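You operate a simulated robot arm through the tools that you are given. There is no shell and no other tool. Be economical: measure what you need, move in short steps, check, and stop when the job is done.

You run a simulated two-armed robot. Do the job below in one go: nothing can be reset, and whatever is moved stays where it is left.

JOB
The blue pan overran the eye: inch it back to the beam and lift it into the end tray.
Fine: set the direction switch to forward again; hands off the belt while it moves.

Only the result counts: the job must be done as asked and must still hold three seconds after the hand-in. Knocking over, shifting, dropping, spilling or breaking anything else fails it.

ROBOT AND FRAMES
Two 7-joint arms with two-finger parallel grippers on one trunk, on a base that drives. Base frame: it is fixed to the floor where the robot stands at the start and does not move with it; the origin is under the middle of the robot, x ahead of it, y to its left, z up. Readings come in cm, degrees, newtons and seconds.
The left shoulder is at the start at [5, 20.9, 117.1], the right one opposite. With the tool pointing down near the work surface each hand reaches from about 10 to 90 cm from the robot's upright axis, wherever it stands, measured 20 degrees to its own side. Places, roughly: belt one [120, -350, 80]; direction switch [70, 0, 80]; end tray [120, 100, 70]; eye switch [70, 40, 80]; photo-eye [80, -10, 80]; speed dial [70, -20, 80]. Payload 4.4 kg a hand.
Tool frame (each hand has its own): the origin (TCP) lies between the finger pads and is the grasp point; the fingertips stand 2.3 cm ahead of it; z points along the fingers, y is the line along which they close. Largest opening 9.4 cm; finger width 3.8, thickness 1; the body of the gripper, 5.4 by 9.6 cm, starts 3.9 cm behind the TCP.
Orientation is that of the tool frame in the base frame, as [roll, pitch, yaw] about the fixed x, y, z axes, in that order (R = Rz(yaw) Ry(pitch) Rx(roll)). With the fingers straight down and closing along the base's y, the tool's x points along the base's -x, its y along +y and its z along -z.

CONTROLS
- The arms move only by the tool send_rows. It takes "left_plan", "right_plan" or both (then of equal length, played together; a hand with none holds still); each is a list that holds one entry, the list of rows, each a list of 6 numbers: the shift along the tool's x, y, z in cm, then the turn, a rotation vector about the tool's x, y, z in degrees. In form: [[[tx, ty, tz, rx, ry, rz], ...]]. A call has 1 to 12 rows; each row shifts and turns the commanded pose from where the row before left it, along the tool's axes as they then stand. "left_fingers" and "right_fingers" are, for a hand that has rows, the gripper command, from -1 (shut) to 1 (fully open), values between in proportion, set as the call begins (left out, the last holds). Rows are played at 5 a second. More than 5 cm and 8.6 degrees between two rows, or a gripper value outside its range, and nothing of the call is played. A pose out of reach is approached as far as the arm can. The call stops where the force on the tool passes 40 N (or 10 N more than at its start, if that is more) or the arm is blocked; 0.2 s more then pass. Each finger travels about 10.8 cm/s and halts on what it meets, pressing with about 42 N; the grip force reading is that of the motor and also rises with nothing between the fingers. The clock runs only during rows and for 0.2 s after the last one: add rows that do not move to give the fingers time. The reply holds the time, the measured pose of the TCP, the force on the tool along the base axes, the opening and the grip force, in the units named above and with some noise, with the torque about the TCP (base axes, N m) and any sound that the robot's microphone picked up, and new pictures: "show" is both (left out), scene, wrist or none (wrist: the cameras of the hands that moved).
- Cameras (640 x 400 px; columns grow to the right, rows downward): "scene" is now at [15.63, -0.29, 134.74]; the picture's right is [-0.03, -1.00, 0.00], its down [-0.51, 0.02, -0.86] and it looks along [0.86, -0.03, -0.52] (base axes); focal length 273 px, centre (320, 200). "left" rides on the left gripper at [8.6, -1.6, -7.4] in its tool frame; the picture's right is [0.18, 0.98, 0.00], its down [-0.58, 0.11, -0.81] and it looks along [-0.79, 0.15, 0.59] (tool axes); focal length 243 px, centre (320, 200). "right" rides on the right gripper at [8.6, 1.6, -7.5] in its tool frame; the picture's right is [-0.18, 0.98, 0.00], its down [-0.58, -0.11, -0.81] and it looks along [-0.79, -0.15, 0.59] (tool axes); focal length 243 px, centre (320, 200). There is no depth. A picture from a camera that has moved, and an enlarged one, comes with that camera's place and axes in the base frame and with its lens.
- slide_trunk(by): slides the trunk up (or, below 0, down) by that many cm; the arms and the scene camera ride with it, the base frame stays. It gives what a move gives, with no picture.
- roll_base(legs): drives the robot by 1 to 6 legs, each [ahead, left, turn to the left] in cm, cm and degrees, along the robot's own axes; the way and the turn of a leg run together, so that a leg with both is an arc; at most 150 cm and 180 degrees a leg. The arms and the cameras ride along, it lands a little off, and it stops where it bumps. It gives what a move gives, and a new picture of the scene camera.
- turn_head(pan, tilt): turns the head with the scene camera to pan (to the left, within 80 degrees either way) and tilt (down, from -29 to 69), counted from straight ahead of the robot. It gives what a move gives, and a new picture of the scene camera.
- close_up(camera, box): a new picture of the part [left, top, right, bottom] of that camera's present view, enlarged. It takes no simulated time.
- close_job(): hands the job in; it is judged then, once.

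Work in short steps. Places have to be worked out from the pictures, the camera data and where the tool is seen: move nearer, look again, correct. Check each grasp and each placing, and mend what went wrong. You have 120 turns and 260 pictures in all, those below and enlarged ones among them. Open the grippers and draw the arms clear of the work before you hand the job in, unless the task says otherwise; then end with one line.

The tools are called by a JSON object that holds its "api" and its "payload". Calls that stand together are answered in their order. send_rows: Moves the arms, as the interface text tells. Its arguments: {"type":"object","properties":{"left_plan":{"type":"array"},"left_fingers":{"type":"number"},"right_plan":{"type":"array"},"right_fingers":{"type":"number"},"show":{"type":"string","enum":["both","scene","wrist","none"]}},"required":[]} The other tools are called the same way: slide_trunk (by) slides the trunk up or down; roll_base (legs) drives the base; turn_head (pan, tilt) turns the head that bears the scene camera; close_up (camera, box) takes an enlarged picture of a part of a camera's view; close_job () hands the job in.

At the start:

```text
t: 0.0
left_tcp_pos: [54.33, 17.23, 115.14]
left_ee_rot: [-179.9, 0.0, -179.9]
left_contact_force: [0.0, 0.8, 0.0]
left_torque: [-0.02, 0.0, -0.02]
left_width: 9.4
left_grasp_force: 0.0
right_tcp_pos: [54.72, -31.16, 113.38]
right_ee_rot: [179.9, 0.0, 179.9]
right_contact_force: [-0.8, 0.0, -0.2]
right_torque: [-0.02, -0.01, -0.04]
right_width: 9.4
right_grasp_force: 0.0
trunk travel left (down, up): [-25.0, 31.3]
robot x, y, heading: [-0.28, -0.24, 0.0]
head pan, tilt: [-1.7, 31.0]
```

scene: 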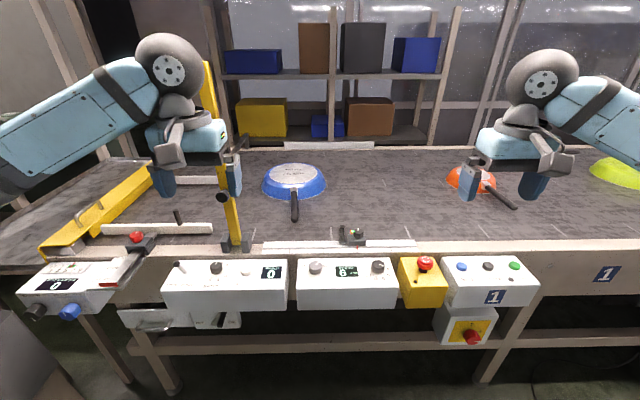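
right: 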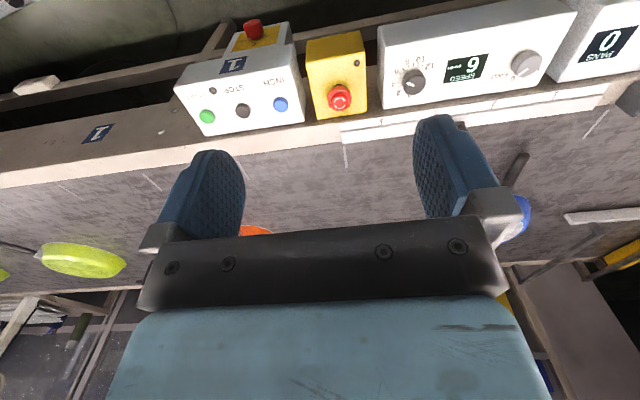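
left: 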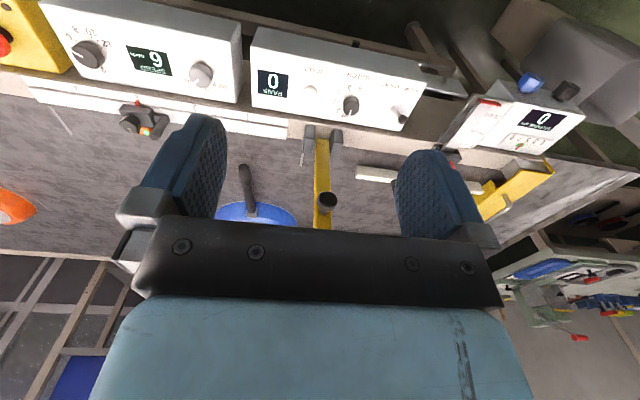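

I'll read the panels first: close-ups of the controls in the scene and the wrist cameras.

{"api": "close_up", "payload": {"camera": "scene", "box": [150, 220, 400, 340]}}

{"api": "close_up", "payload": {"camera": "scene", "box": [380, 240, 560, 350]}}

{"api": "close_up", "payload": {"camera": "left", "box": [0, 0, 440, 200]}}

{"api": "close_up", "payload": {"camera": "scene", "box": [0, 140, 250, 340]}}

```text
2.56 times, centred on (275, 280) of scene
camera zoom: at [15.63, -0.29, 134.74], right [-0.03, -1.0, 0.0], down [-0.51, 0.02, -0.86], along [0.86, -0.03, -0.52], focal length 698 px, centre (435, -5)
```

zoom: 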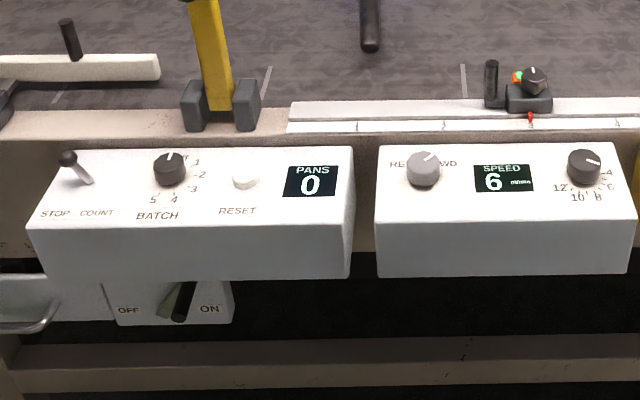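

```text
3.56 times, centred on (470, 295) of scene
camera zoom: at [15.63, -0.29, 134.74], right [-0.03, -1.0, 0.0], down [-0.51, 0.02, -0.86], along [0.86, -0.03, -0.52], focal length 970 px, centre (-213, -138)
```

zoom: 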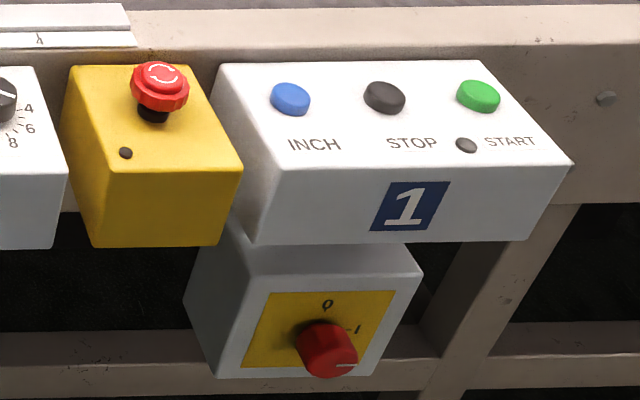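

```text
1.45 times, centred on (220, 100) of left
camera zoom: at [45.6, 15.61, 122.66], right [-0.19, 0.98, 0.0], down [0.58, 0.11, 0.81], along [0.79, 0.15, -0.59], focal length 353 px, centre (466, 346)
```

zoom: 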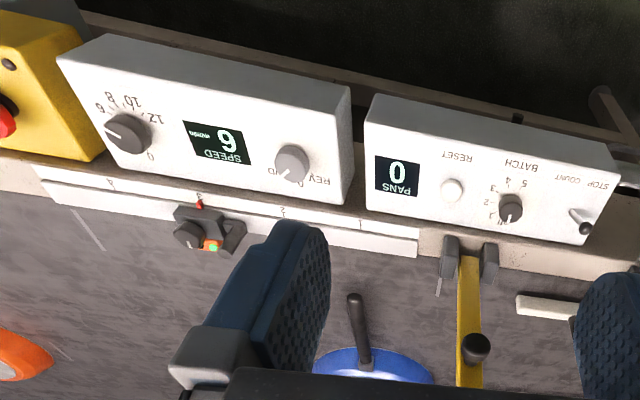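

```text
2.00 times, centred on (125, 240) of scene
camera zoom: at [15.63, -0.29, 134.74], right [-0.03, -1.0, 0.0], down [-0.51, 0.02, -0.86], along [0.86, -0.03, -0.52], focal length 546 px, centre (710, 120)
```

zoom: 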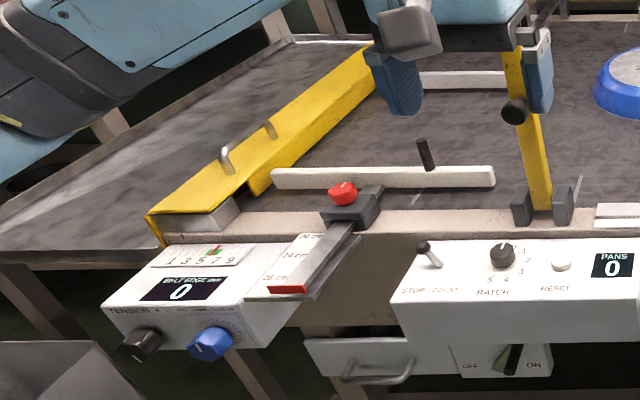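

Blue pan appears at about [116, 7], handle toward me; the beam is at y≈-12, so the pan overran toward +y. Direction knob (REV/FWD, now at FWD) is near [70, -1], INCH near [70, -41]. I move the left hand above the knob and the right hand above INCH.

{"api": "send_rows", "payload": {"left_plan": [[[-2.2, -2.5, 3, 0, 0, 0], [-2.2, -2.5, 3, 0, 0, 0], [-2.3, -2.6, 3, 0, 0, 0], [-2.3, -2.6, 3, 0, 0, 0], [-2.3, -2.6, 3, 0, 0, 0], [-2.3, -2.6, 3, 0, 0, 0], [-2.3, -2.6, 3, 0, 0, 0]]], "right_plan": [[[-2.1, -1.4, 2.8, 0, 0, 0], [-2.1, -1.4, 2.8, 0, 0, 0], [-2.1, -1.4, 2.8, 0, 0, 0], [-2.1, -1.4, 2.8, 0, 0, 0], [-2.1, -1.4, 2.8, 0, 0, 0], [-2.1, -1.4, 2.8, 0, 0, 0], [-2.1, -1.4, 2.8, 0, 0, 0]]], "right_fingers": -1, "left_fingers": 0.5}}

```text
t: 1.6
left_tcp_pos: [70.67, -0.83, 93.9]
left_ee_rot: [179.8, -0.1, -179.9]
left_contact_force: [-0.7, 0.9, -0.2]
left_torque: [0.04, 0.04, 0.01]
left_width: 7.03
left_grasp_force: 0.1
right_tcp_pos: [69.34, -41.01, 93.66]
right_ee_rot: [-179.9, -0.1, 179.9]
right_contact_force: [0.3, 0.1, 0.9]
right_torque: [0.0, 0.0, -0.01]
right_width: 0.01
right_grasp_force: 41.8
trunk travel left (down, up): [-25.0, 31.3]
robot x, y, heading: [0.02, -0.09, -0.4]
head pan, tilt: [-1.7, 31.0]
camera scene: at [15.77, -0.42, 134.71], right [-0.03, -1.0, 0.0], down [-0.52, 0.02, -0.86], along [0.86, -0.02, -0.52], focal length 273 px, centre (320, 200)
camera right: at [60.71, -39.4, 101.02], right [0.18, 0.98, 0.0], down [0.58, -0.11, 0.81], along [0.79, -0.15, -0.59], focal length 243 px, centre (320, 200)
camera left: at [61.94, -2.56, 101.4], right [-0.18, 0.98, 0.0], down [0.58, 0.11, 0.81], along [0.79, 0.15, -0.59], focal length 243 px, centre (320, 200)
```

scene: 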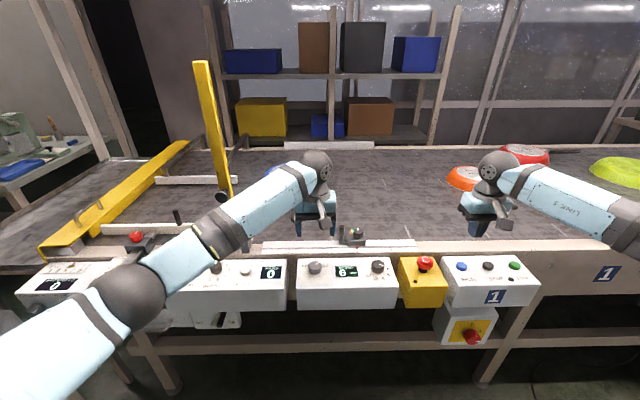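
right: 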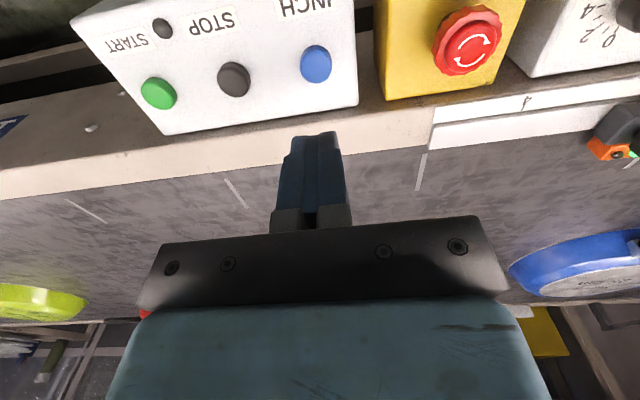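
left: 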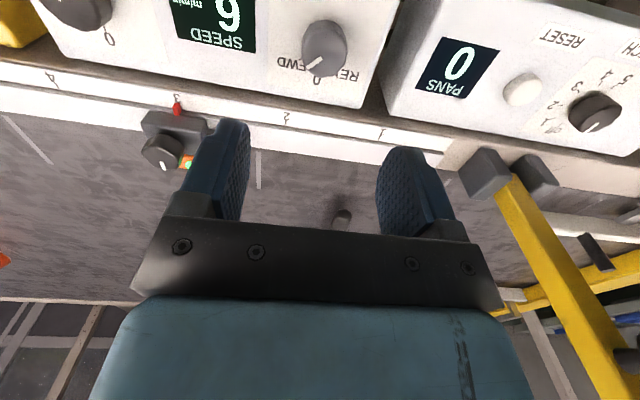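

Triangulating: knob top at about [69.8, -0.7, 81], INCH at about [69.9, -41, 80]. I zoom on knob and the button before touching.

{"api": "close_up", "payload": {"camera": "left", "box": [130, 0, 400, 169]}}

{"api": "close_up", "payload": {"camera": "scene", "box": [290, 215, 410, 290]}}

{"api": "close_up", "payload": {"camera": "right", "box": [440, 90, 640, 310]}}

```text
2.37 times, centred on (265, 84) of left
camera zoom: at [61.94, -2.56, 101.4], right [-0.18, 0.98, 0.0], down [0.58, 0.11, 0.81], along [0.79, 0.15, -0.59], focal length 574 px, centre (450, 473)
```

zoom: 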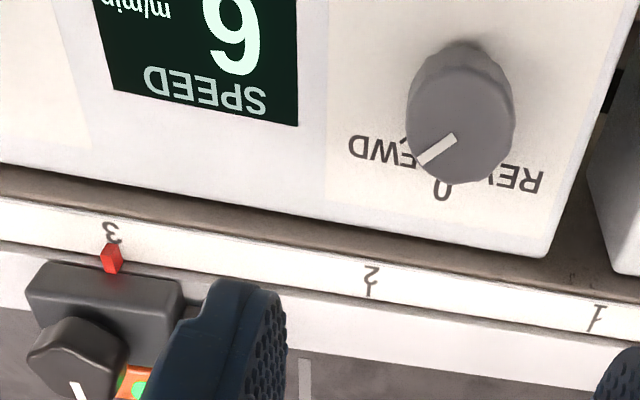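

```text
5.33 times, centred on (350, 252) of scene
camera zoom: at [15.77, -0.42, 134.71], right [-0.03, -1.0, 0.0], down [-0.52, 0.02, -0.86], along [0.86, -0.02, -0.52], focal length 1455 px, centre (160, -80)
```

zoom: 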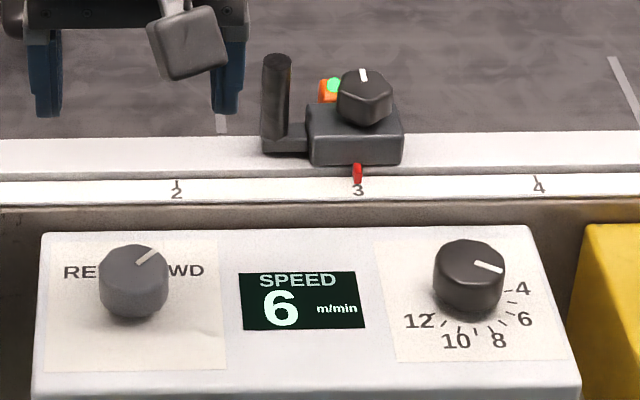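

```text
1.82 times, centred on (540, 200) of right
camera zoom: at [60.71, -39.4, 101.02], right [0.18, 0.98, 0.0], down [0.58, -0.11, 0.81], along [0.79, -0.15, -0.59], focal length 441 px, centre (-80, 200)
```

zoom: 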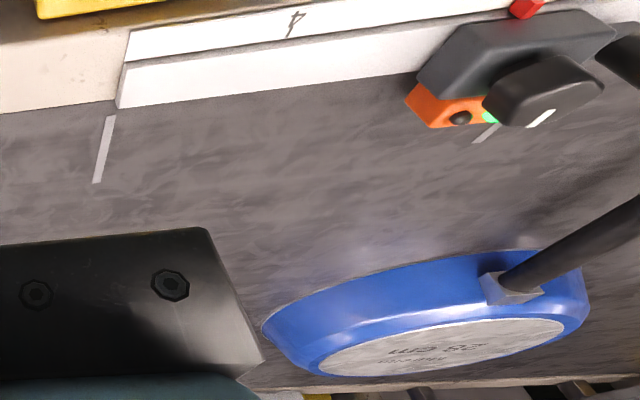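

Knob has REV–0–FWD positions, about 45° apart. I pre-turn the left hand 45° clockwise and bring it to just above the knob, fingers straddling, then look.

{"api": "send_rows", "payload": {"left_plan": [[[0.9, 0.1, 0, 0, 0, 7.5], [0, 0, 1.5, 0, 0, 7.5], [0, 0, 1.5, 0, 0, 7.5], [0, 0, 2, 0, 0, 7.5], [0, 0, 2, 0, 0, 7.5], [0, 0, 2, 0, 0, 7.5], [0, 0, 0, 0, 0, 0]]], "left_fingers": 0.5, "show": "wrist"}}

{"api": "close_up", "payload": {"camera": "scene", "box": [260, 190, 420, 290]}}

```text
t: 3.2
left_tcp_pos: [69.24, -0.57, 85.07]
left_ee_rot: [-180.0, 0.0, 135.0]
left_contact_force: [0.1, 0.4, -0.6]
left_torque: [0.01, 0.02, 0.02]
left_width: 7.06
left_grasp_force: 0.1
right_tcp_pos: [69.22, -40.8, 93.78]
right_ee_rot: [-180.0, 0.0, 180.0]
right_contact_force: [0.4, 0.7, 0.9]
right_torque: [0.01, -0.02, 0.0]
right_width: 0.0
right_grasp_force: 42.0
trunk travel left (down, up): [-25.0, 31.3]
robot x, y, heading: [-0.09, 0.19, 0.2]
head pan, tilt: [-1.7, 31.0]
camera left: at [61.93, 4.36, 92.63], right [0.57, 0.82, 0.0], down [0.49, -0.33, 0.81], along [0.67, -0.46, -0.59], focal length 243 px, centre (320, 200)
```

left: 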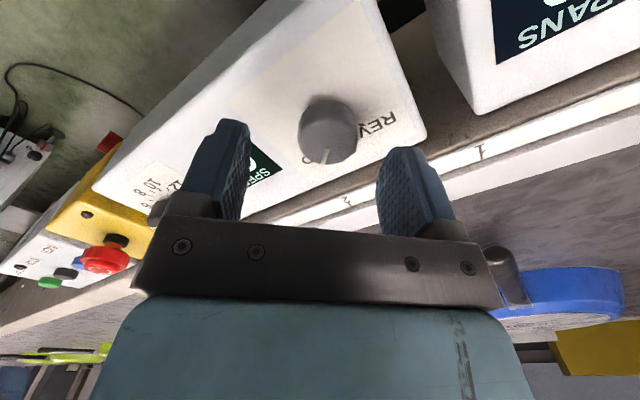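

```text
4.00 times, centred on (340, 240) of scene
camera zoom: at [15.62, -0.29, 134.74], right [-0.03, -1.0, 0.0], down [-0.51, 0.02, -0.86], along [0.86, -0.03, -0.52], focal length 1091 px, centre (240, 40)
```

zoom: 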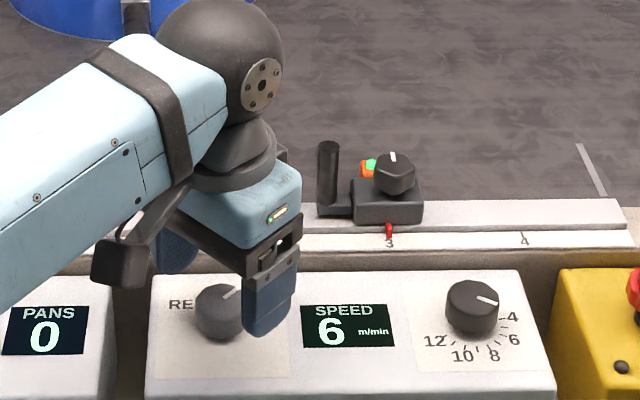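

Knob is centred near [70, -0.6]; I shift 0.6 cm ahead and go down over it, then close.

{"api": "send_rows", "payload": {"left_plan": [[[-0.45, 0.45, 1, 0, 0, 0], [0, 0, 1.5, 0, 0, 0], [0, 0, 1.2, 0, 0, 0], [0, 0, 0, 0, 0, 0]]], "left_fingers": 0.5, "show": "wrist"}}

{"api": "send_rows", "payload": {"left_plan": [[[0, 0, 0, 0, 0, 0], [0, 0, 0, 0, 0, 0], [0, 0, 0, 0, 0, 0], [0, 0, 0, 0, 0, 0]]], "left_fingers": -0.4, "show": "wrist"}}

```text
t: 4.2
left_tcp_pos: [69.9, -0.52, 81.58]
left_ee_rot: [-180.0, 0.1, 135.0]
left_contact_force: [-0.8, -0.3, -0.5]
left_torque: [0.01, 0.0, 0.03]
left_width: 7.04
left_grasp_force: 0.1
right_tcp_pos: [69.36, -40.79, 93.79]
right_ee_rot: [-180.0, 0.0, 180.0]
right_contact_force: [1.1, -0.1, -1.0]
right_torque: [0.01, 0.0, -0.04]
right_width: 0.0
right_grasp_force: 42.2
trunk travel left (down, up): [-25.0, 31.3]
robot x, y, heading: [0.17, 0.1, -0.1]
head pan, tilt: [-1.7, 31.0]
camera left: at [62.66, 4.39, 89.0], right [0.56, 0.83, 0.0], down [0.49, -0.33, 0.81], along [0.67, -0.46, -0.59], focal length 243 px, centre (320, 200)
```

left: 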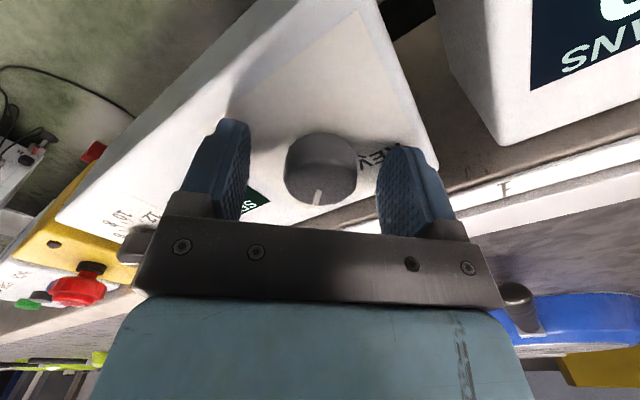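

```text
t: 5.2
left_tcp_pos: [69.93, -0.42, 81.54]
left_ee_rot: [-180.0, -0.1, 135.1]
left_contact_force: [3.9, 1.2, 0.1]
left_torque: [0.01, -0.1, -0.02]
left_width: 3.55
left_grasp_force: 45.0
right_tcp_pos: [69.29, -41.02, 93.84]
right_ee_rot: [-180.0, -0.1, -179.9]
right_contact_force: [-0.3, -0.1, -0.3]
right_torque: [0.01, 0.01, -0.02]
right_width: 0.0
right_grasp_force: 41.9
trunk travel left (down, up): [-25.0, 31.3]
robot x, y, heading: [0.15, -0.14, 0.2]
head pan, tilt: [-1.7, 31.0]
camera left: at [62.69, 4.43, 88.99], right [0.56, 0.83, 0.0], down [0.49, -0.33, 0.81], along [0.67, -0.45, -0.59], focal length 243 px, centre (320, 200)
```

left: 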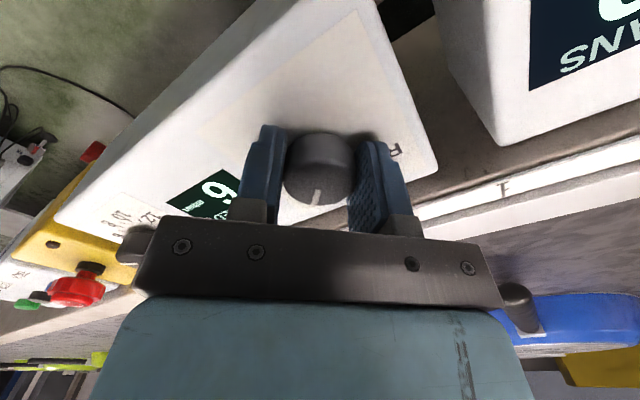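

The knob is gripped (3.55 cm). I turn counter-clockwise in steps and watch.

{"api": "send_rows", "payload": {"left_plan": [[[0, 0, 0, 0, 0, -8], [0, 0, 0, 0, 0, -8], [0, 0, 0, 0, 0, -8], [0, 0, 0, 0, 0, -8], [0, 0, 0, 0, 0, -8], [0, 0, 0, 0, 0, -8], [0, 0, 0, 0, 0, -8], [0, 0, 0, 0, 0, -8], [0, 0, 0, 0, 0, -8], [0, 0, 0, 0, 0, 0]]], "show": "wrist"}}

```text
t: 7.4
left_tcp_pos: [70.01, -0.58, 81.53]
left_ee_rot: [179.9, 0.0, -153.0]
left_contact_force: [7.3, -6.7, 3.0]
left_torque: [-0.3, -0.05, -0.03]
left_width: 3.58
left_grasp_force: 44.8
right_tcp_pos: [69.3, -41.05, 93.66]
right_ee_rot: [-179.9, 0.0, -179.9]
right_contact_force: [0.5, 0.3, 0.7]
right_torque: [-0.01, -0.02, 0.02]
right_width: 0.01
right_grasp_force: 41.7
trunk travel left (down, up): [-25.0, 31.3]
robot x, y, heading: [0.09, 0.35, -0.0]
head pan, tilt: [-1.7, 31.0]
camera left: at [62.95, -6.15, 88.99], right [-0.61, 0.79, 0.0], down [0.47, 0.36, 0.81], along [0.64, 0.49, -0.59], focal length 243 px, centre (320, 200)
```

left: 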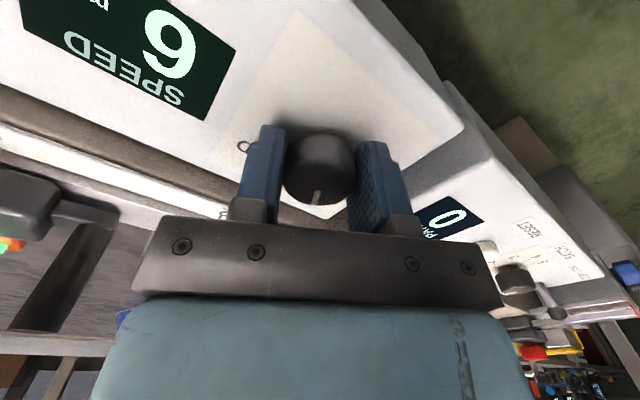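

Knob turned with the hand (72°); 18° more to REV, then open and lift a bit.

{"api": "send_rows", "payload": {"left_plan": [[[0, 0, 0, 0, 0, -6], [0, 0, 0, 0, 0, -6], [0, 0, 0, 0, 0, -6], [0, 0, 0, 0, 0, 0]]], "show": "none"}}

{"api": "send_rows", "payload": {"left_plan": [[[0, 0, 0, 0, 0, 0], [0, 0, 0, 0, 0, 0], [0, 0, 0, 0, 0, 0], [0, 0, -2, 0, 0, 0], [0, 0, -4, 0, 0, 0], [0, 0, 0, 0, 0, 0]]], "left_fingers": 0.5, "show": "both"}}

```text
t: 8.4
left_tcp_pos: [70.03, -0.71, 81.47]
left_ee_rot: [180.0, 0.0, -134.9]
left_contact_force: [13.4, -15.3, 4.0]
left_torque: [-0.44, -0.27, -0.19]
left_width: 3.57
left_grasp_force: 44.7
right_tcp_pos: [69.25, -40.81, 93.8]
right_ee_rot: [179.9, 0.0, 180.0]
right_contact_force: [0.3, -0.5, 0.3]
right_torque: [-0.01, 0.02, -0.01]
right_width: 0.01
right_grasp_force: 42.1
trunk travel left (down, up): [-25.0, 31.3]
robot x, y, heading: [0.06, -0.05, -0.1]
head pan, tilt: [-1.7, 31.0]
```

```text
t: 9.8
left_tcp_pos: [69.98, -0.45, 87.46]
left_ee_rot: [180.0, 0.1, -134.9]
left_contact_force: [-0.2, 1.1, 0.3]
left_torque: [0.02, -0.02, 0.0]
left_width: 7.04
left_grasp_force: 0.0
right_tcp_pos: [69.32, -40.85, 93.8]
right_ee_rot: [179.9, -0.1, -179.9]
right_contact_force: [0.8, 0.3, 0.5]
right_torque: [0.0, -0.01, -0.02]
right_width: 0.02
right_grasp_force: 42.0
trunk travel left (down, up): [-25.0, 31.3]
robot x, y, heading: [-0.34, -0.04, -0.2]
head pan, tilt: [-1.7, 31.0]
camera scene: at [15.66, -0.28, 134.73], right [-0.03, -1.0, 0.0], down [-0.52, 0.01, -0.86], along [0.86, -0.03, -0.52], focal length 273 px, centre (320, 200)
camera left: at [65.1, -7.8, 94.99], right [-0.83, 0.56, 0.0], down [0.33, 0.49, 0.81], along [0.45, 0.67, -0.59], focal length 243 px, centre (320, 200)
```

scene: 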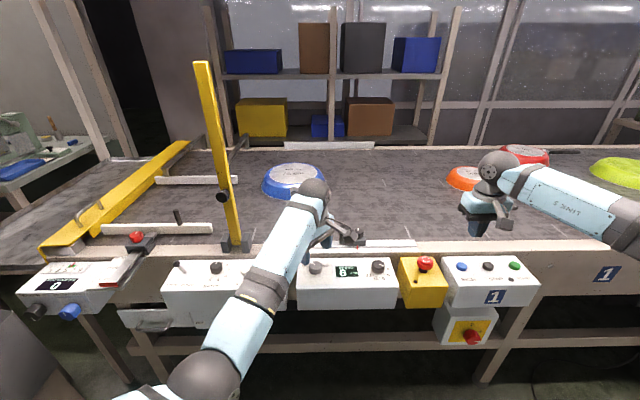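
left: 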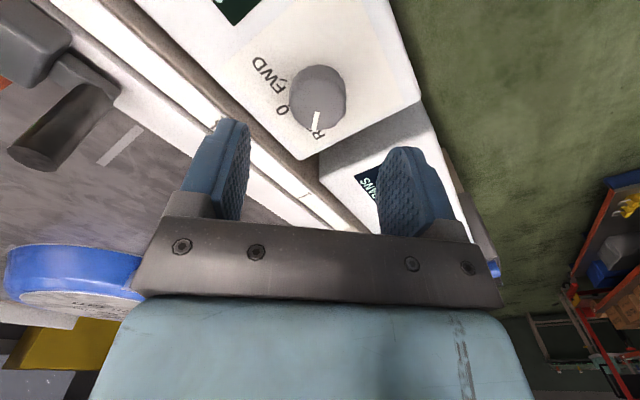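

Direction reads REV. I draw the left hand back out of the way and bring the closed right fingers just above INCH.

{"api": "send_rows", "payload": {"left_plan": [[[-0.4, 3.8, -3, 0, 0, 0], [-0.4, 3.8, -3, 0, 0, 0], [-0.4, 3.8, -3, 0, 0, 0], [-0.4, 3.8, -3, 0, 0, 0], [-0.4, 3.8, -3, 0, 0, 0]]], "right_plan": [[[-0.6, -0.2, 2, 0, 0, 0], [0, 0, 2, 0, 0, 0], [0, 0, 2, 0, 0, 0], [0, 0, 2, 0, 0, 0], [0, 0, 1.3, 0, 0, 0]]]}}

{"api": "close_up", "payload": {"camera": "scene", "box": [400, 200, 560, 300]}}

```text
t: 11.0
left_tcp_pos: [57.91, 14.88, 102.56]
left_ee_rot: [-180.0, 0.0, -134.9]
left_contact_force: [0.1, 0.9, -0.1]
left_torque: [-0.01, -0.01, 0.0]
left_width: 7.04
left_grasp_force: 0.0
right_tcp_pos: [70.04, -41.07, 84.51]
right_ee_rot: [-180.0, 0.0, 179.9]
right_contact_force: [0.2, 0.2, 0.2]
right_torque: [-0.02, 0.02, -0.04]
right_width: 0.0
right_grasp_force: 41.8
trunk travel left (down, up): [-25.0, 31.3]
robot x, y, heading: [-0.05, 0.22, -0.2]
head pan, tilt: [-1.7, 31.0]
camera scene: at [15.53, -0.22, 134.75], right [-0.03, -1.0, 0.0], down [-0.51, 0.01, -0.86], along [0.86, -0.03, -0.51], focal length 273 px, centre (320, 200)
camera right: at [61.21, -39.46, 91.84], right [0.18, 0.98, 0.0], down [0.58, -0.11, 0.81], along [0.79, -0.15, -0.59], focal length 243 px, centre (320, 200)
camera left: at [52.89, 7.49, 110.03], right [-0.83, 0.56, 0.0], down [0.33, 0.49, 0.81], along [0.45, 0.67, -0.59], focal length 243 px, centre (320, 200)
```

scene: 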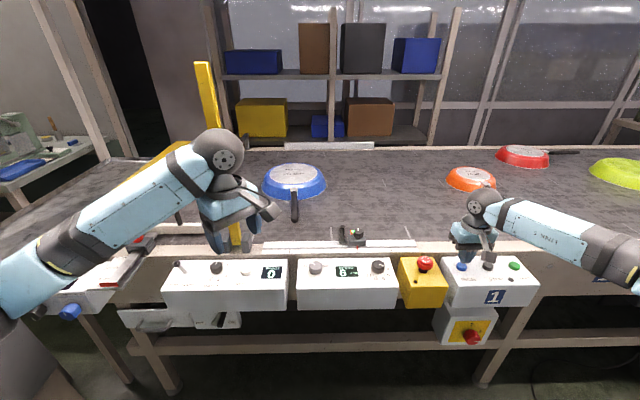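
right: 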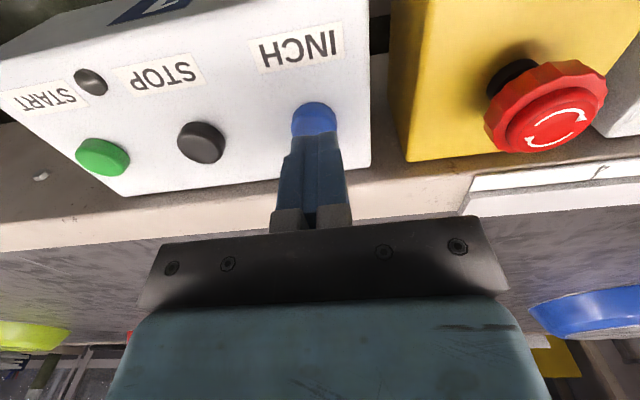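
left: 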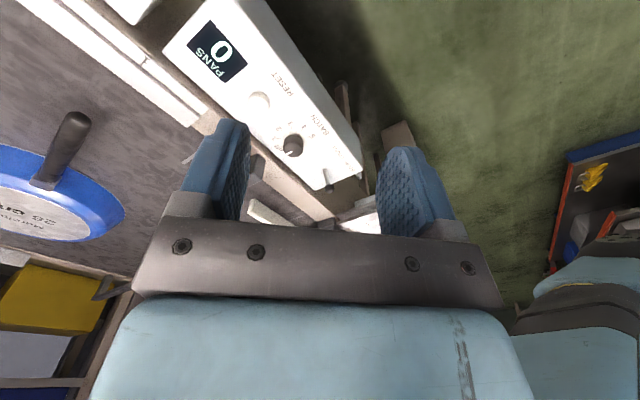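

```text
4.00 times, centred on (480, 250) of scene
camera zoom: at [15.53, -0.22, 134.75], right [-0.03, -1.0, 0.0], down [-0.51, 0.01, -0.86], along [0.86, -0.03, -0.51], focal length 1091 px, centre (-320, 0)
```

zoom: 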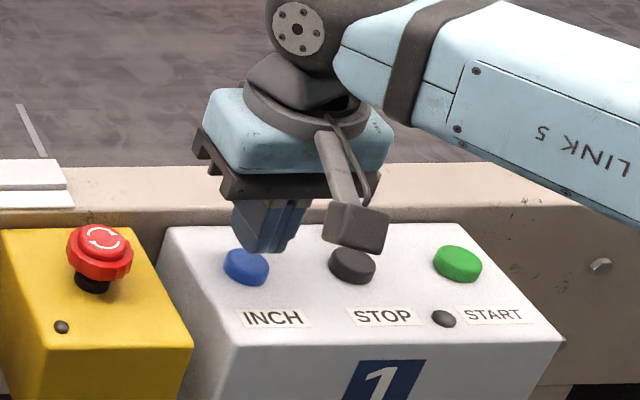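

Fingers are aligned over INCH with tips about 2 cm above. I approach and do a short tap, watching the pan.

{"api": "send_rows", "payload": {"right_plan": [[[0.3, -0.2, 1, 0, 0, 0], [0, 0, 0.5, 0, 0, 0], [0, 0, 0.4, 0, 0, 0], [0, 0, -0.8, 0, 0, 0], [0, 0, 0, 0, 0, 0]]], "show": "both"}}

```text
t: 12.2
left_tcp_pos: [58.02, 14.85, 102.46]
left_ee_rot: [-180.0, 0.0, -134.9]
left_contact_force: [1.4, 0.1, -0.1]
left_torque: [-0.01, 0.0, 0.01]
left_width: 7.04
left_grasp_force: 0.0
right_tcp_pos: [69.67, -41.24, 83.3]
right_ee_rot: [-179.9, 0.0, 180.0]
right_contact_force: [0.0, -0.3, 0.8]
right_torque: [0.03, 0.0, -0.04]
right_width: 0.01
right_grasp_force: 41.7
trunk travel left (down, up): [-25.0, 31.3]
robot x, y, heading: [0.15, 0.02, -0.2]
head pan, tilt: [-1.7, 31.0]
camera scene: at [15.64, -0.3, 134.73], right [-0.03, -1.0, 0.0], down [-0.51, 0.02, -0.86], along [0.86, -0.03, -0.52], focal length 273 px, centre (320, 200)
camera right: at [60.96, -39.62, 90.64], right [0.18, 0.98, 0.0], down [0.58, -0.11, 0.81], along [0.79, -0.15, -0.59], focal length 243 px, centre (320, 200)
```

scene: 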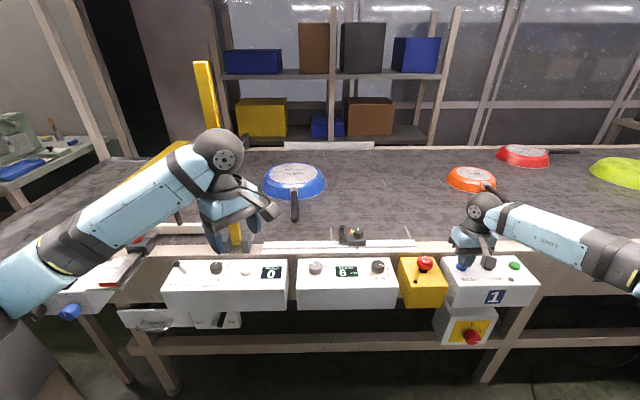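
right: 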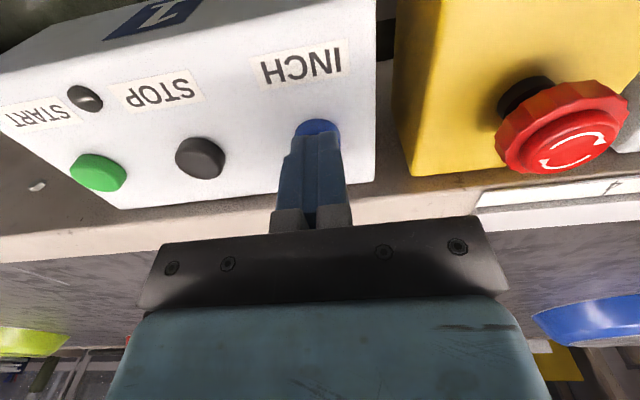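

No clear motion yet. I tap a little deeper.

{"api": "send_rows", "payload": {"right_plan": [[[0, 0, 0.7, 0, 0, 0], [0, 0, 0.5, 0, 0, 0], [0, 0, -1.2, 0, 0, 0], [0, 0, 0, 0, 0, 0]]], "show": "scene"}}

```text
t: 13.2
left_tcp_pos: [58.03, 14.78, 102.41]
left_ee_rot: [180.0, 0.0, -134.9]
left_contact_force: [0.6, 0.4, -0.2]
left_torque: [-0.01, -0.04, 0.0]
left_width: 7.06
left_grasp_force: 0.0
right_tcp_pos: [69.63, -41.25, 83.38]
right_ee_rot: [179.9, 0.0, -180.0]
right_contact_force: [-0.1, -0.6, 0.3]
right_torque: [0.02, -0.02, -0.01]
right_width: 0.0
right_grasp_force: 42.2
trunk travel left (down, up): [-25.0, 31.3]
robot x, y, heading: [0.09, -0.33, -0.2]
head pan, tilt: [-1.7, 31.0]
camera scene: at [15.65, -0.3, 134.73], right [-0.03, -1.0, 0.0], down [-0.52, 0.02, -0.86], along [0.86, -0.03, -0.52], focal length 273 px, centre (320, 200)
```

scene: 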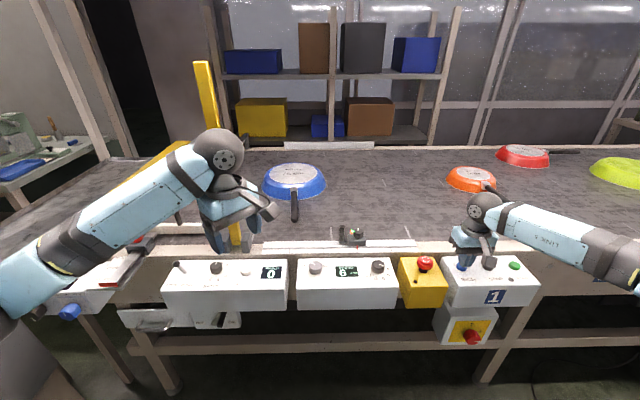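

Still nothing; I descend in small steps until contact appears.

{"api": "send_rows", "payload": {"right_plan": [[[0, 0, 1.0, 0, 0, 0], [0, 0, 0.5, 0, 0, 0], [0, 0, 0, 0, 0, 0]]], "show": "both"}}

```text
t: 14.0
left_tcp_pos: [58.09, 14.71, 102.45]
left_ee_rot: [-180.0, 0.1, -134.9]
left_contact_force: [-0.2, -0.1, 0.0]
left_torque: [-0.02, 0.0, 0.01]
left_width: 7.05
left_grasp_force: 0.0
right_tcp_pos: [69.59, -41.33, 82.09]
right_ee_rot: [179.9, 0.0, 179.9]
right_contact_force: [0.2, -1.2, 2.9]
right_torque: [-0.04, -0.02, 0.0]
right_width: 0.01
right_grasp_force: 42.4
trunk travel left (down, up): [-25.0, 31.3]
robot x, y, heading: [0.15, -0.43, -0.1]
head pan, tilt: [-1.7, 31.0]
heard: click
camera scene: at [15.61, -0.29, 134.74], right [-0.03, -1.0, 0.0], down [-0.51, 0.02, -0.86], along [0.86, -0.03, -0.51], focal length 273 px, centre (320, 200)
camera right: at [60.96, -39.72, 89.4], right [0.18, 0.98, 0.0], down [0.58, -0.11, 0.81], along [0.79, -0.15, -0.59], focal length 243 px, centre (320, 200)
```

scene: 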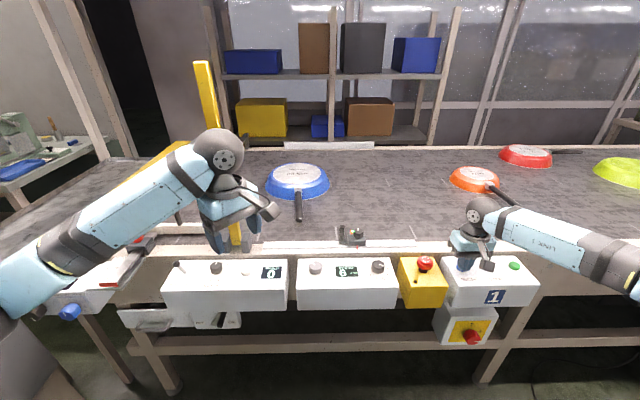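
right: 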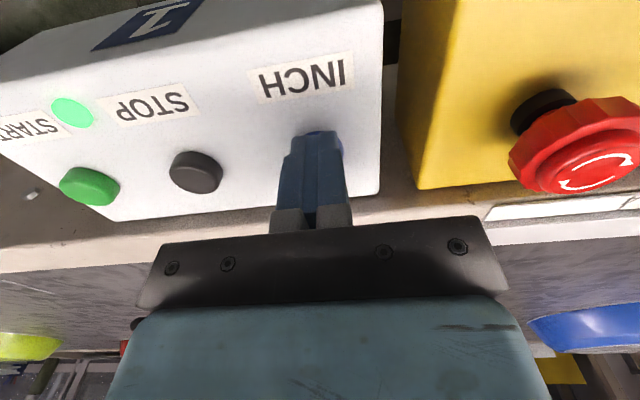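

Click heard, lamp lit, and the pan moves right slowly while held. I hold a few more moments.

{"api": "send_rows", "payload": {"right_plan": [[[0, 0, 0, 0, 0, 0], [0, 0, 0, 0, 0, 0], [0, 0, 0, 0, 0, 0]]], "show": "scene"}}

{"api": "close_up", "payload": {"camera": "scene", "box": [240, 150, 430, 269]}}

```text
t: 14.8
left_tcp_pos: [57.93, 14.8, 102.51]
left_ee_rot: [180.0, 0.0, -134.9]
left_contact_force: [0.4, 0.0, 0.4]
left_torque: [-0.01, -0.01, 0.0]
left_width: 7.03
left_grasp_force: 0.1
right_tcp_pos: [69.58, -41.26, 82.08]
right_ee_rot: [180.0, 0.0, 179.9]
right_contact_force: [-0.4, -1.6, 2.9]
right_torque: [-0.05, -0.02, -0.02]
right_width: 0.03
right_grasp_force: 41.8
trunk travel left (down, up): [-25.0, 31.3]
robot x, y, heading: [-0.0, -0.05, 0.2]
head pan, tilt: [-1.7, 31.0]
camera scene: at [15.6, -0.29, 134.74], right [-0.03, -1.0, 0.0], down [-0.51, 0.02, -0.86], along [0.86, -0.03, -0.51], focal length 273 px, centre (320, 200)
```

scene: 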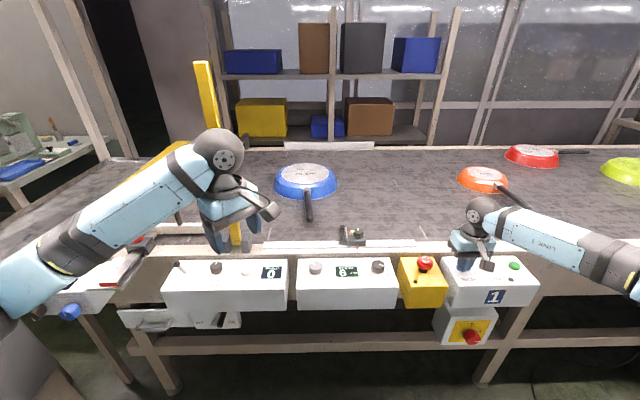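

```text
3.36 times, centred on (335, 210) of scene
camera zoom: at [15.6, -0.29, 134.74], right [-0.03, -1.0, 0.0], down [-0.51, 0.02, -0.86], along [0.86, -0.03, -0.51], focal length 917 px, centre (270, 168)
```

zoom: 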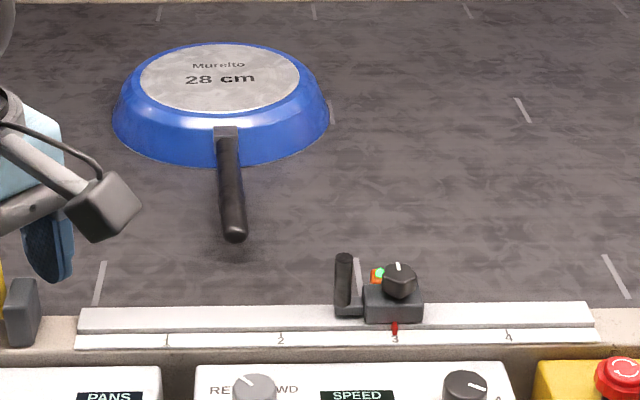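

Belt creeps at about 4–5 cm/s; the pan's right edge is now ~1 cm short of the beam. I hold one more short beat and check the eye's lamp.

{"api": "send_rows", "payload": {"right_plan": [[[0, 0, 0, 0, 0, 0]]], "show": "none"}}

{"api": "close_up", "payload": {"camera": "scene", "box": [240, 150, 430, 269]}}

```text
t: 15.2
left_tcp_pos: [57.96, 14.67, 102.54]
left_ee_rot: [179.9, 0.0, -134.9]
left_contact_force: [0.3, 0.7, 0.0]
left_torque: [-0.01, 0.01, -0.01]
left_width: 7.07
left_grasp_force: 0.0
right_tcp_pos: [69.68, -41.36, 81.97]
right_ee_rot: [180.0, 0.0, 180.0]
right_contact_force: [0.0, -1.6, 2.3]
right_torque: [-0.04, -0.03, -0.02]
right_width: 0.0
right_grasp_force: 42.1
trunk travel left (down, up): [-25.0, 31.3]
robot x, y, heading: [0.04, -0.02, -0.0]
head pan, tilt: [-1.7, 31.0]
```

```text
3.36 times, centred on (335, 210) of scene
camera zoom: at [15.6, -0.29, 134.74], right [-0.03, -1.0, 0.0], down [-0.51, 0.01, -0.86], along [0.86, -0.03, -0.51], focal length 917 px, centre (270, 168)
```

zoom: 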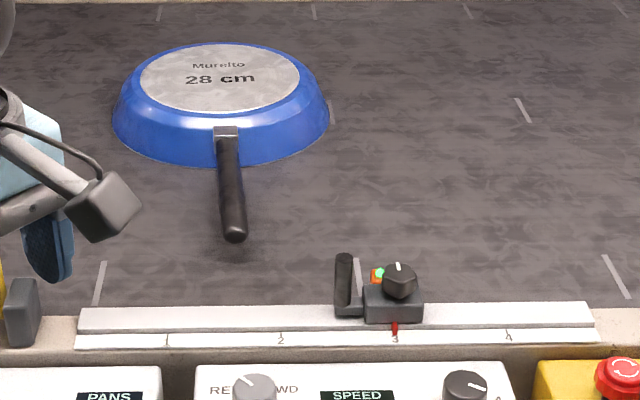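

The belt stopped by itself: each press inches a fixed ~5 cm. I release and press again.

{"api": "send_rows", "payload": {"right_plan": [[[0, 0, -1.2, 0, 0, 0], [0, 0, 0, 0, 0, 0], [0, 0, 0.9, 0, 0, 0], [0, 0, 0.35, 0, 0, 0], [0, 0, 0, 0, 0, 0], [0, 0, 0, 0, 0, 0], [0, 0, 0, 0, 0, 0], [0, 0, 0, 0, 0, 0], [0, 0, -1.2, 0, 0, 0], [0, 0, 0, 0, 0, 0]]], "show": "none"}}

{"api": "close_up", "payload": {"camera": "scene", "box": [240, 150, 430, 269]}}

{"api": "close_up", "payload": {"camera": "scene", "box": [320, 220, 370, 250]}}

```text
t: 17.4
left_tcp_pos: [58.06, 14.82, 102.56]
left_ee_rot: [179.9, 0.0, -134.9]
left_contact_force: [-0.2, 0.2, 0.2]
left_torque: [-0.02, -0.01, 0.0]
left_width: 7.04
left_grasp_force: 0.0
right_tcp_pos: [69.66, -41.35, 83.1]
right_ee_rot: [-179.9, 0.0, -179.9]
right_contact_force: [-0.3, 0.7, 0.3]
right_torque: [0.0, -0.01, -0.02]
right_width: 0.02
right_grasp_force: 42.2
trunk travel left (down, up): [-25.0, 31.3]
robot x, y, heading: [0.31, -0.02, -0.3]
head pan, tilt: [-1.7, 31.0]
heard: click
```

```text
3.36 times, centred on (335, 210) of scene
camera zoom: at [15.64, -0.3, 134.73], right [-0.03, -1.0, 0.0], down [-0.51, 0.02, -0.86], along [0.86, -0.03, -0.52], focal length 917 px, centre (270, 168)
```

zoom: 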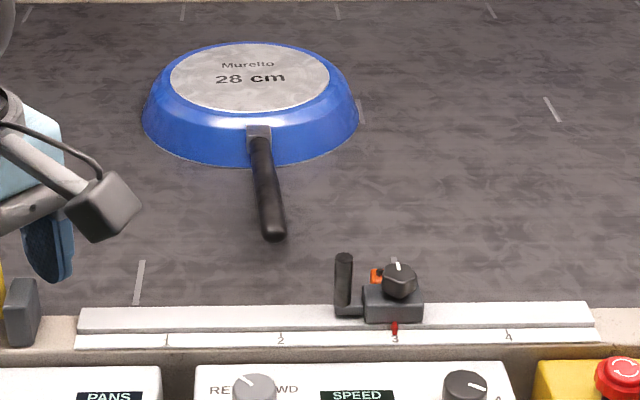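

```text
12.80 times, centred on (345, 235) of scene
camera zoom: at [15.64, -0.3, 134.73], right [-0.03, -1.0, 0.0], down [-0.51, 0.02, -0.86], along [0.86, -0.03, -0.52], focal length 3492 px, centre (0, -248)
```

zoom: 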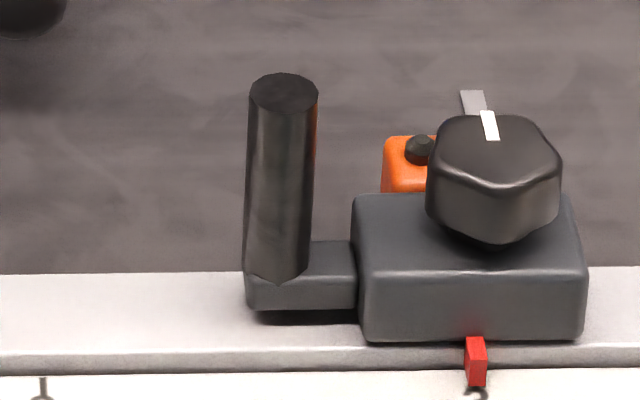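

The green eye lamp went out: the pan now breaks the beam. I lift the right hand away and return the left hand over the direction knob.

{"api": "send_rows", "payload": {"left_plan": [[[0.4, -3.8, 3, 0, 0, 0], [0.4, -3.8, 3, 0, 0, 0], [0.4, -3.8, 3, 0, 0, 0], [0.4, -3.8, 3, 0, 0, 0], [0.4, -3.8, 3, 0, 0, 0], [0, 0, 0, 0, 0, 0]]], "right_plan": [[[0, 0, -3, 0, 0, 0], [0, 0, -4, 0, 0, 0], [2, -0.5, -4, 0, 0, 0], [2, -0.5, -4, 0, 0, 0], [2, -0.5, 0, 0, 0, 0], [0, 0, 0, 0, 0, 0]]], "left_fingers": 0.5, "show": "both"}}

```text
t: 18.8
left_tcp_pos: [70.14, -0.36, 87.4]
left_ee_rot: [-179.9, 0.0, -134.9]
left_contact_force: [-0.5, 1.0, 0.2]
left_torque: [0.0, 0.02, 0.03]
left_width: 7.05
left_grasp_force: 0.0
right_tcp_pos: [63.44, -42.52, 98.34]
right_ee_rot: [-180.0, 0.0, 180.0]
right_contact_force: [1.1, 0.2, 0.0]
right_torque: [0.0, 0.01, 0.07]
right_width: 0.02
right_grasp_force: 41.7
trunk travel left (down, up): [-25.0, 31.3]
robot x, y, heading: [0.05, 0.15, -0.1]
head pan, tilt: [-1.7, 31.0]
camera scene: at [15.61, -0.17, 134.74], right [-0.03, -1.0, 0.0], down [-0.51, 0.01, -0.86], along [0.86, -0.03, -0.51], focal length 273 px, centre (320, 200)
camera right: at [54.78, -40.87, 105.72], right [0.18, 0.98, 0.0], down [0.58, -0.11, 0.81], along [0.79, -0.15, -0.59], focal length 243 px, centre (320, 200)
camera left: at [65.17, -7.64, 94.84], right [-0.83, 0.56, 0.0], down [0.33, 0.49, 0.81], along [0.45, 0.67, -0.59], focal length 243 px, centre (320, 200)
```

scene: 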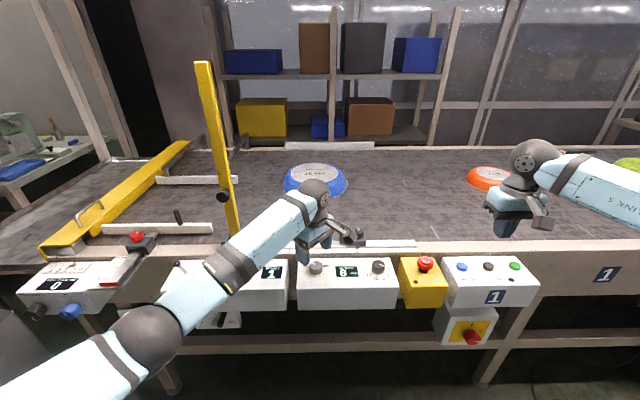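
right: 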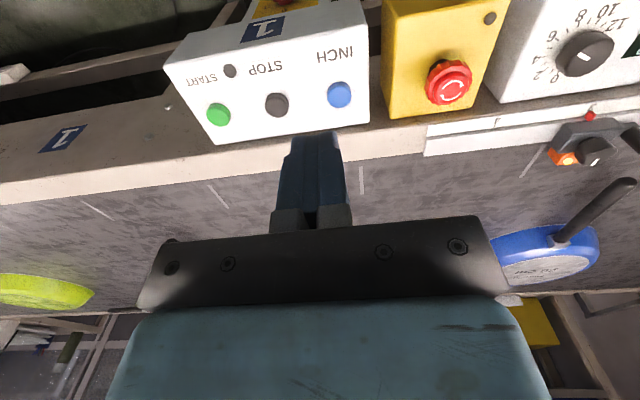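
left: 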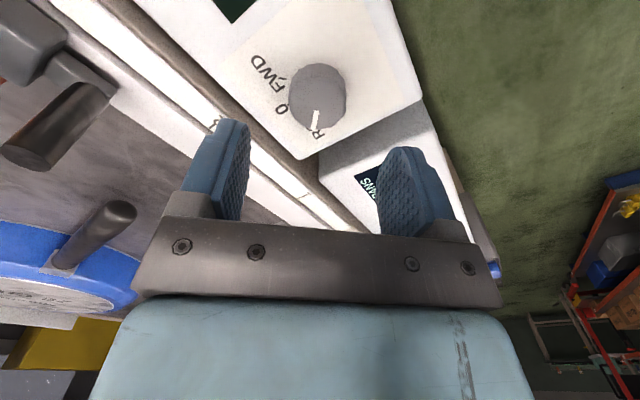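

Amber lamp on the eye and PANS = 1: the beam is made. Descend on the knob, grip.

{"api": "send_rows", "payload": {"left_plan": [[[0, 0, 2, 0, 0, 0], [0, 0, 2, 0, 0, 0], [0, 0, 1.8, 0, 0, 0], [0, 0, 0, 0, 0, 0]]], "show": "none"}}

{"api": "send_rows", "payload": {"left_plan": [[[0, 0, 0, 0, 0, 0], [0, 0, 0, 0, 0, 0], [0, 0, 0, 0, 0, 0], [0, 0, 0, 0, 0, 8.2], [0, 0, 0, 0, 0, 8.2], [0, 0, 0, 0, 0, 8.2], [0, 0, 0, 0, 0, 8.2], [0, 0, 0, 0, 0, 8.2], [0, 0, 0, 0, 0, 8.2]]], "left_fingers": -0.4, "show": "none"}}

{"api": "send_rows", "payload": {"left_plan": [[[0, 0, 0, 0, 0, 8.2], [0, 0, 0, 0, 0, 8.2], [0, 0, 0, 0, 0, 8.2], [0, 0, 0, 0, 0, 8.2], [0, 0, 0, 0, 0, 8], [0, 0, 0, 0, 0, 0]]], "show": "wrist"}}

```text
t: 19.8
left_tcp_pos: [69.99, -0.47, 81.53]
left_ee_rot: [-180.0, 0.0, -134.9]
left_contact_force: [0.4, 0.0, -0.5]
left_torque: [-0.02, -0.02, 0.01]
left_width: 7.04
left_grasp_force: 0.2
right_tcp_pos: [63.54, -42.49, 98.33]
right_ee_rot: [180.0, 0.0, 179.9]
right_contact_force: [0.0, 0.1, 0.5]
right_torque: [0.03, 0.02, -0.04]
right_width: 0.0
right_grasp_force: 42.2
trunk travel left (down, up): [-25.0, 31.3]
robot x, y, heading: [-0.15, -0.11, 0.0]
head pan, tilt: [-1.7, 31.0]
```

```text
t: 21.8
left_tcp_pos: [70.22, -0.47, 81.36]
left_ee_rot: [180.0, 0.0, 175.7]
left_contact_force: [30.0, -18.1, -4.3]
left_torque: [-0.15, -0.79, 0.01]
left_width: 3.54
left_grasp_force: 45.0
right_tcp_pos: [63.65, -42.84, 98.04]
right_ee_rot: [179.9, -0.3, 180.0]
right_contact_force: [-0.5, 0.5, -0.2]
right_torque: [0.01, 0.01, 0.0]
right_width: 0.0
right_grasp_force: 41.7
trunk travel left (down, up): [-25.0, 31.3]
robot x, y, heading: [0.22, 0.07, 0.1]
head pan, tilt: [-1.7, 31.0]
```

```text
t: 23.2
left_tcp_pos: [70.04, -0.54, 81.48]
left_ee_rot: [180.0, -0.1, 135.1]
left_contact_force: [34.8, -3.3, 4.8]
left_torque: [0.07, -0.61, 0.1]
left_width: 3.54
left_grasp_force: 44.6
right_tcp_pos: [63.71, -42.62, 98.08]
right_ee_rot: [-180.0, -0.1, 180.0]
right_contact_force: [-0.1, -0.7, -0.4]
right_torque: [-0.03, -0.01, 0.01]
right_width: 0.01
right_grasp_force: 42.2
trunk travel left (down, up): [-25.0, 31.3]
robot x, y, heading: [-0.02, -0.16, -0.0]
head pan, tilt: [-1.7, 31.0]
camera left: at [62.81, 4.32, 89.01], right [0.56, 0.83, 0.0], down [0.49, -0.33, 0.81], along [0.66, -0.45, -0.59], focal length 243 px, centre (320, 200)
```

left: 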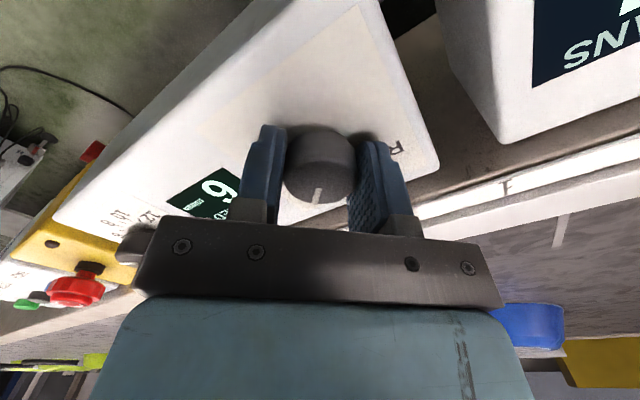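

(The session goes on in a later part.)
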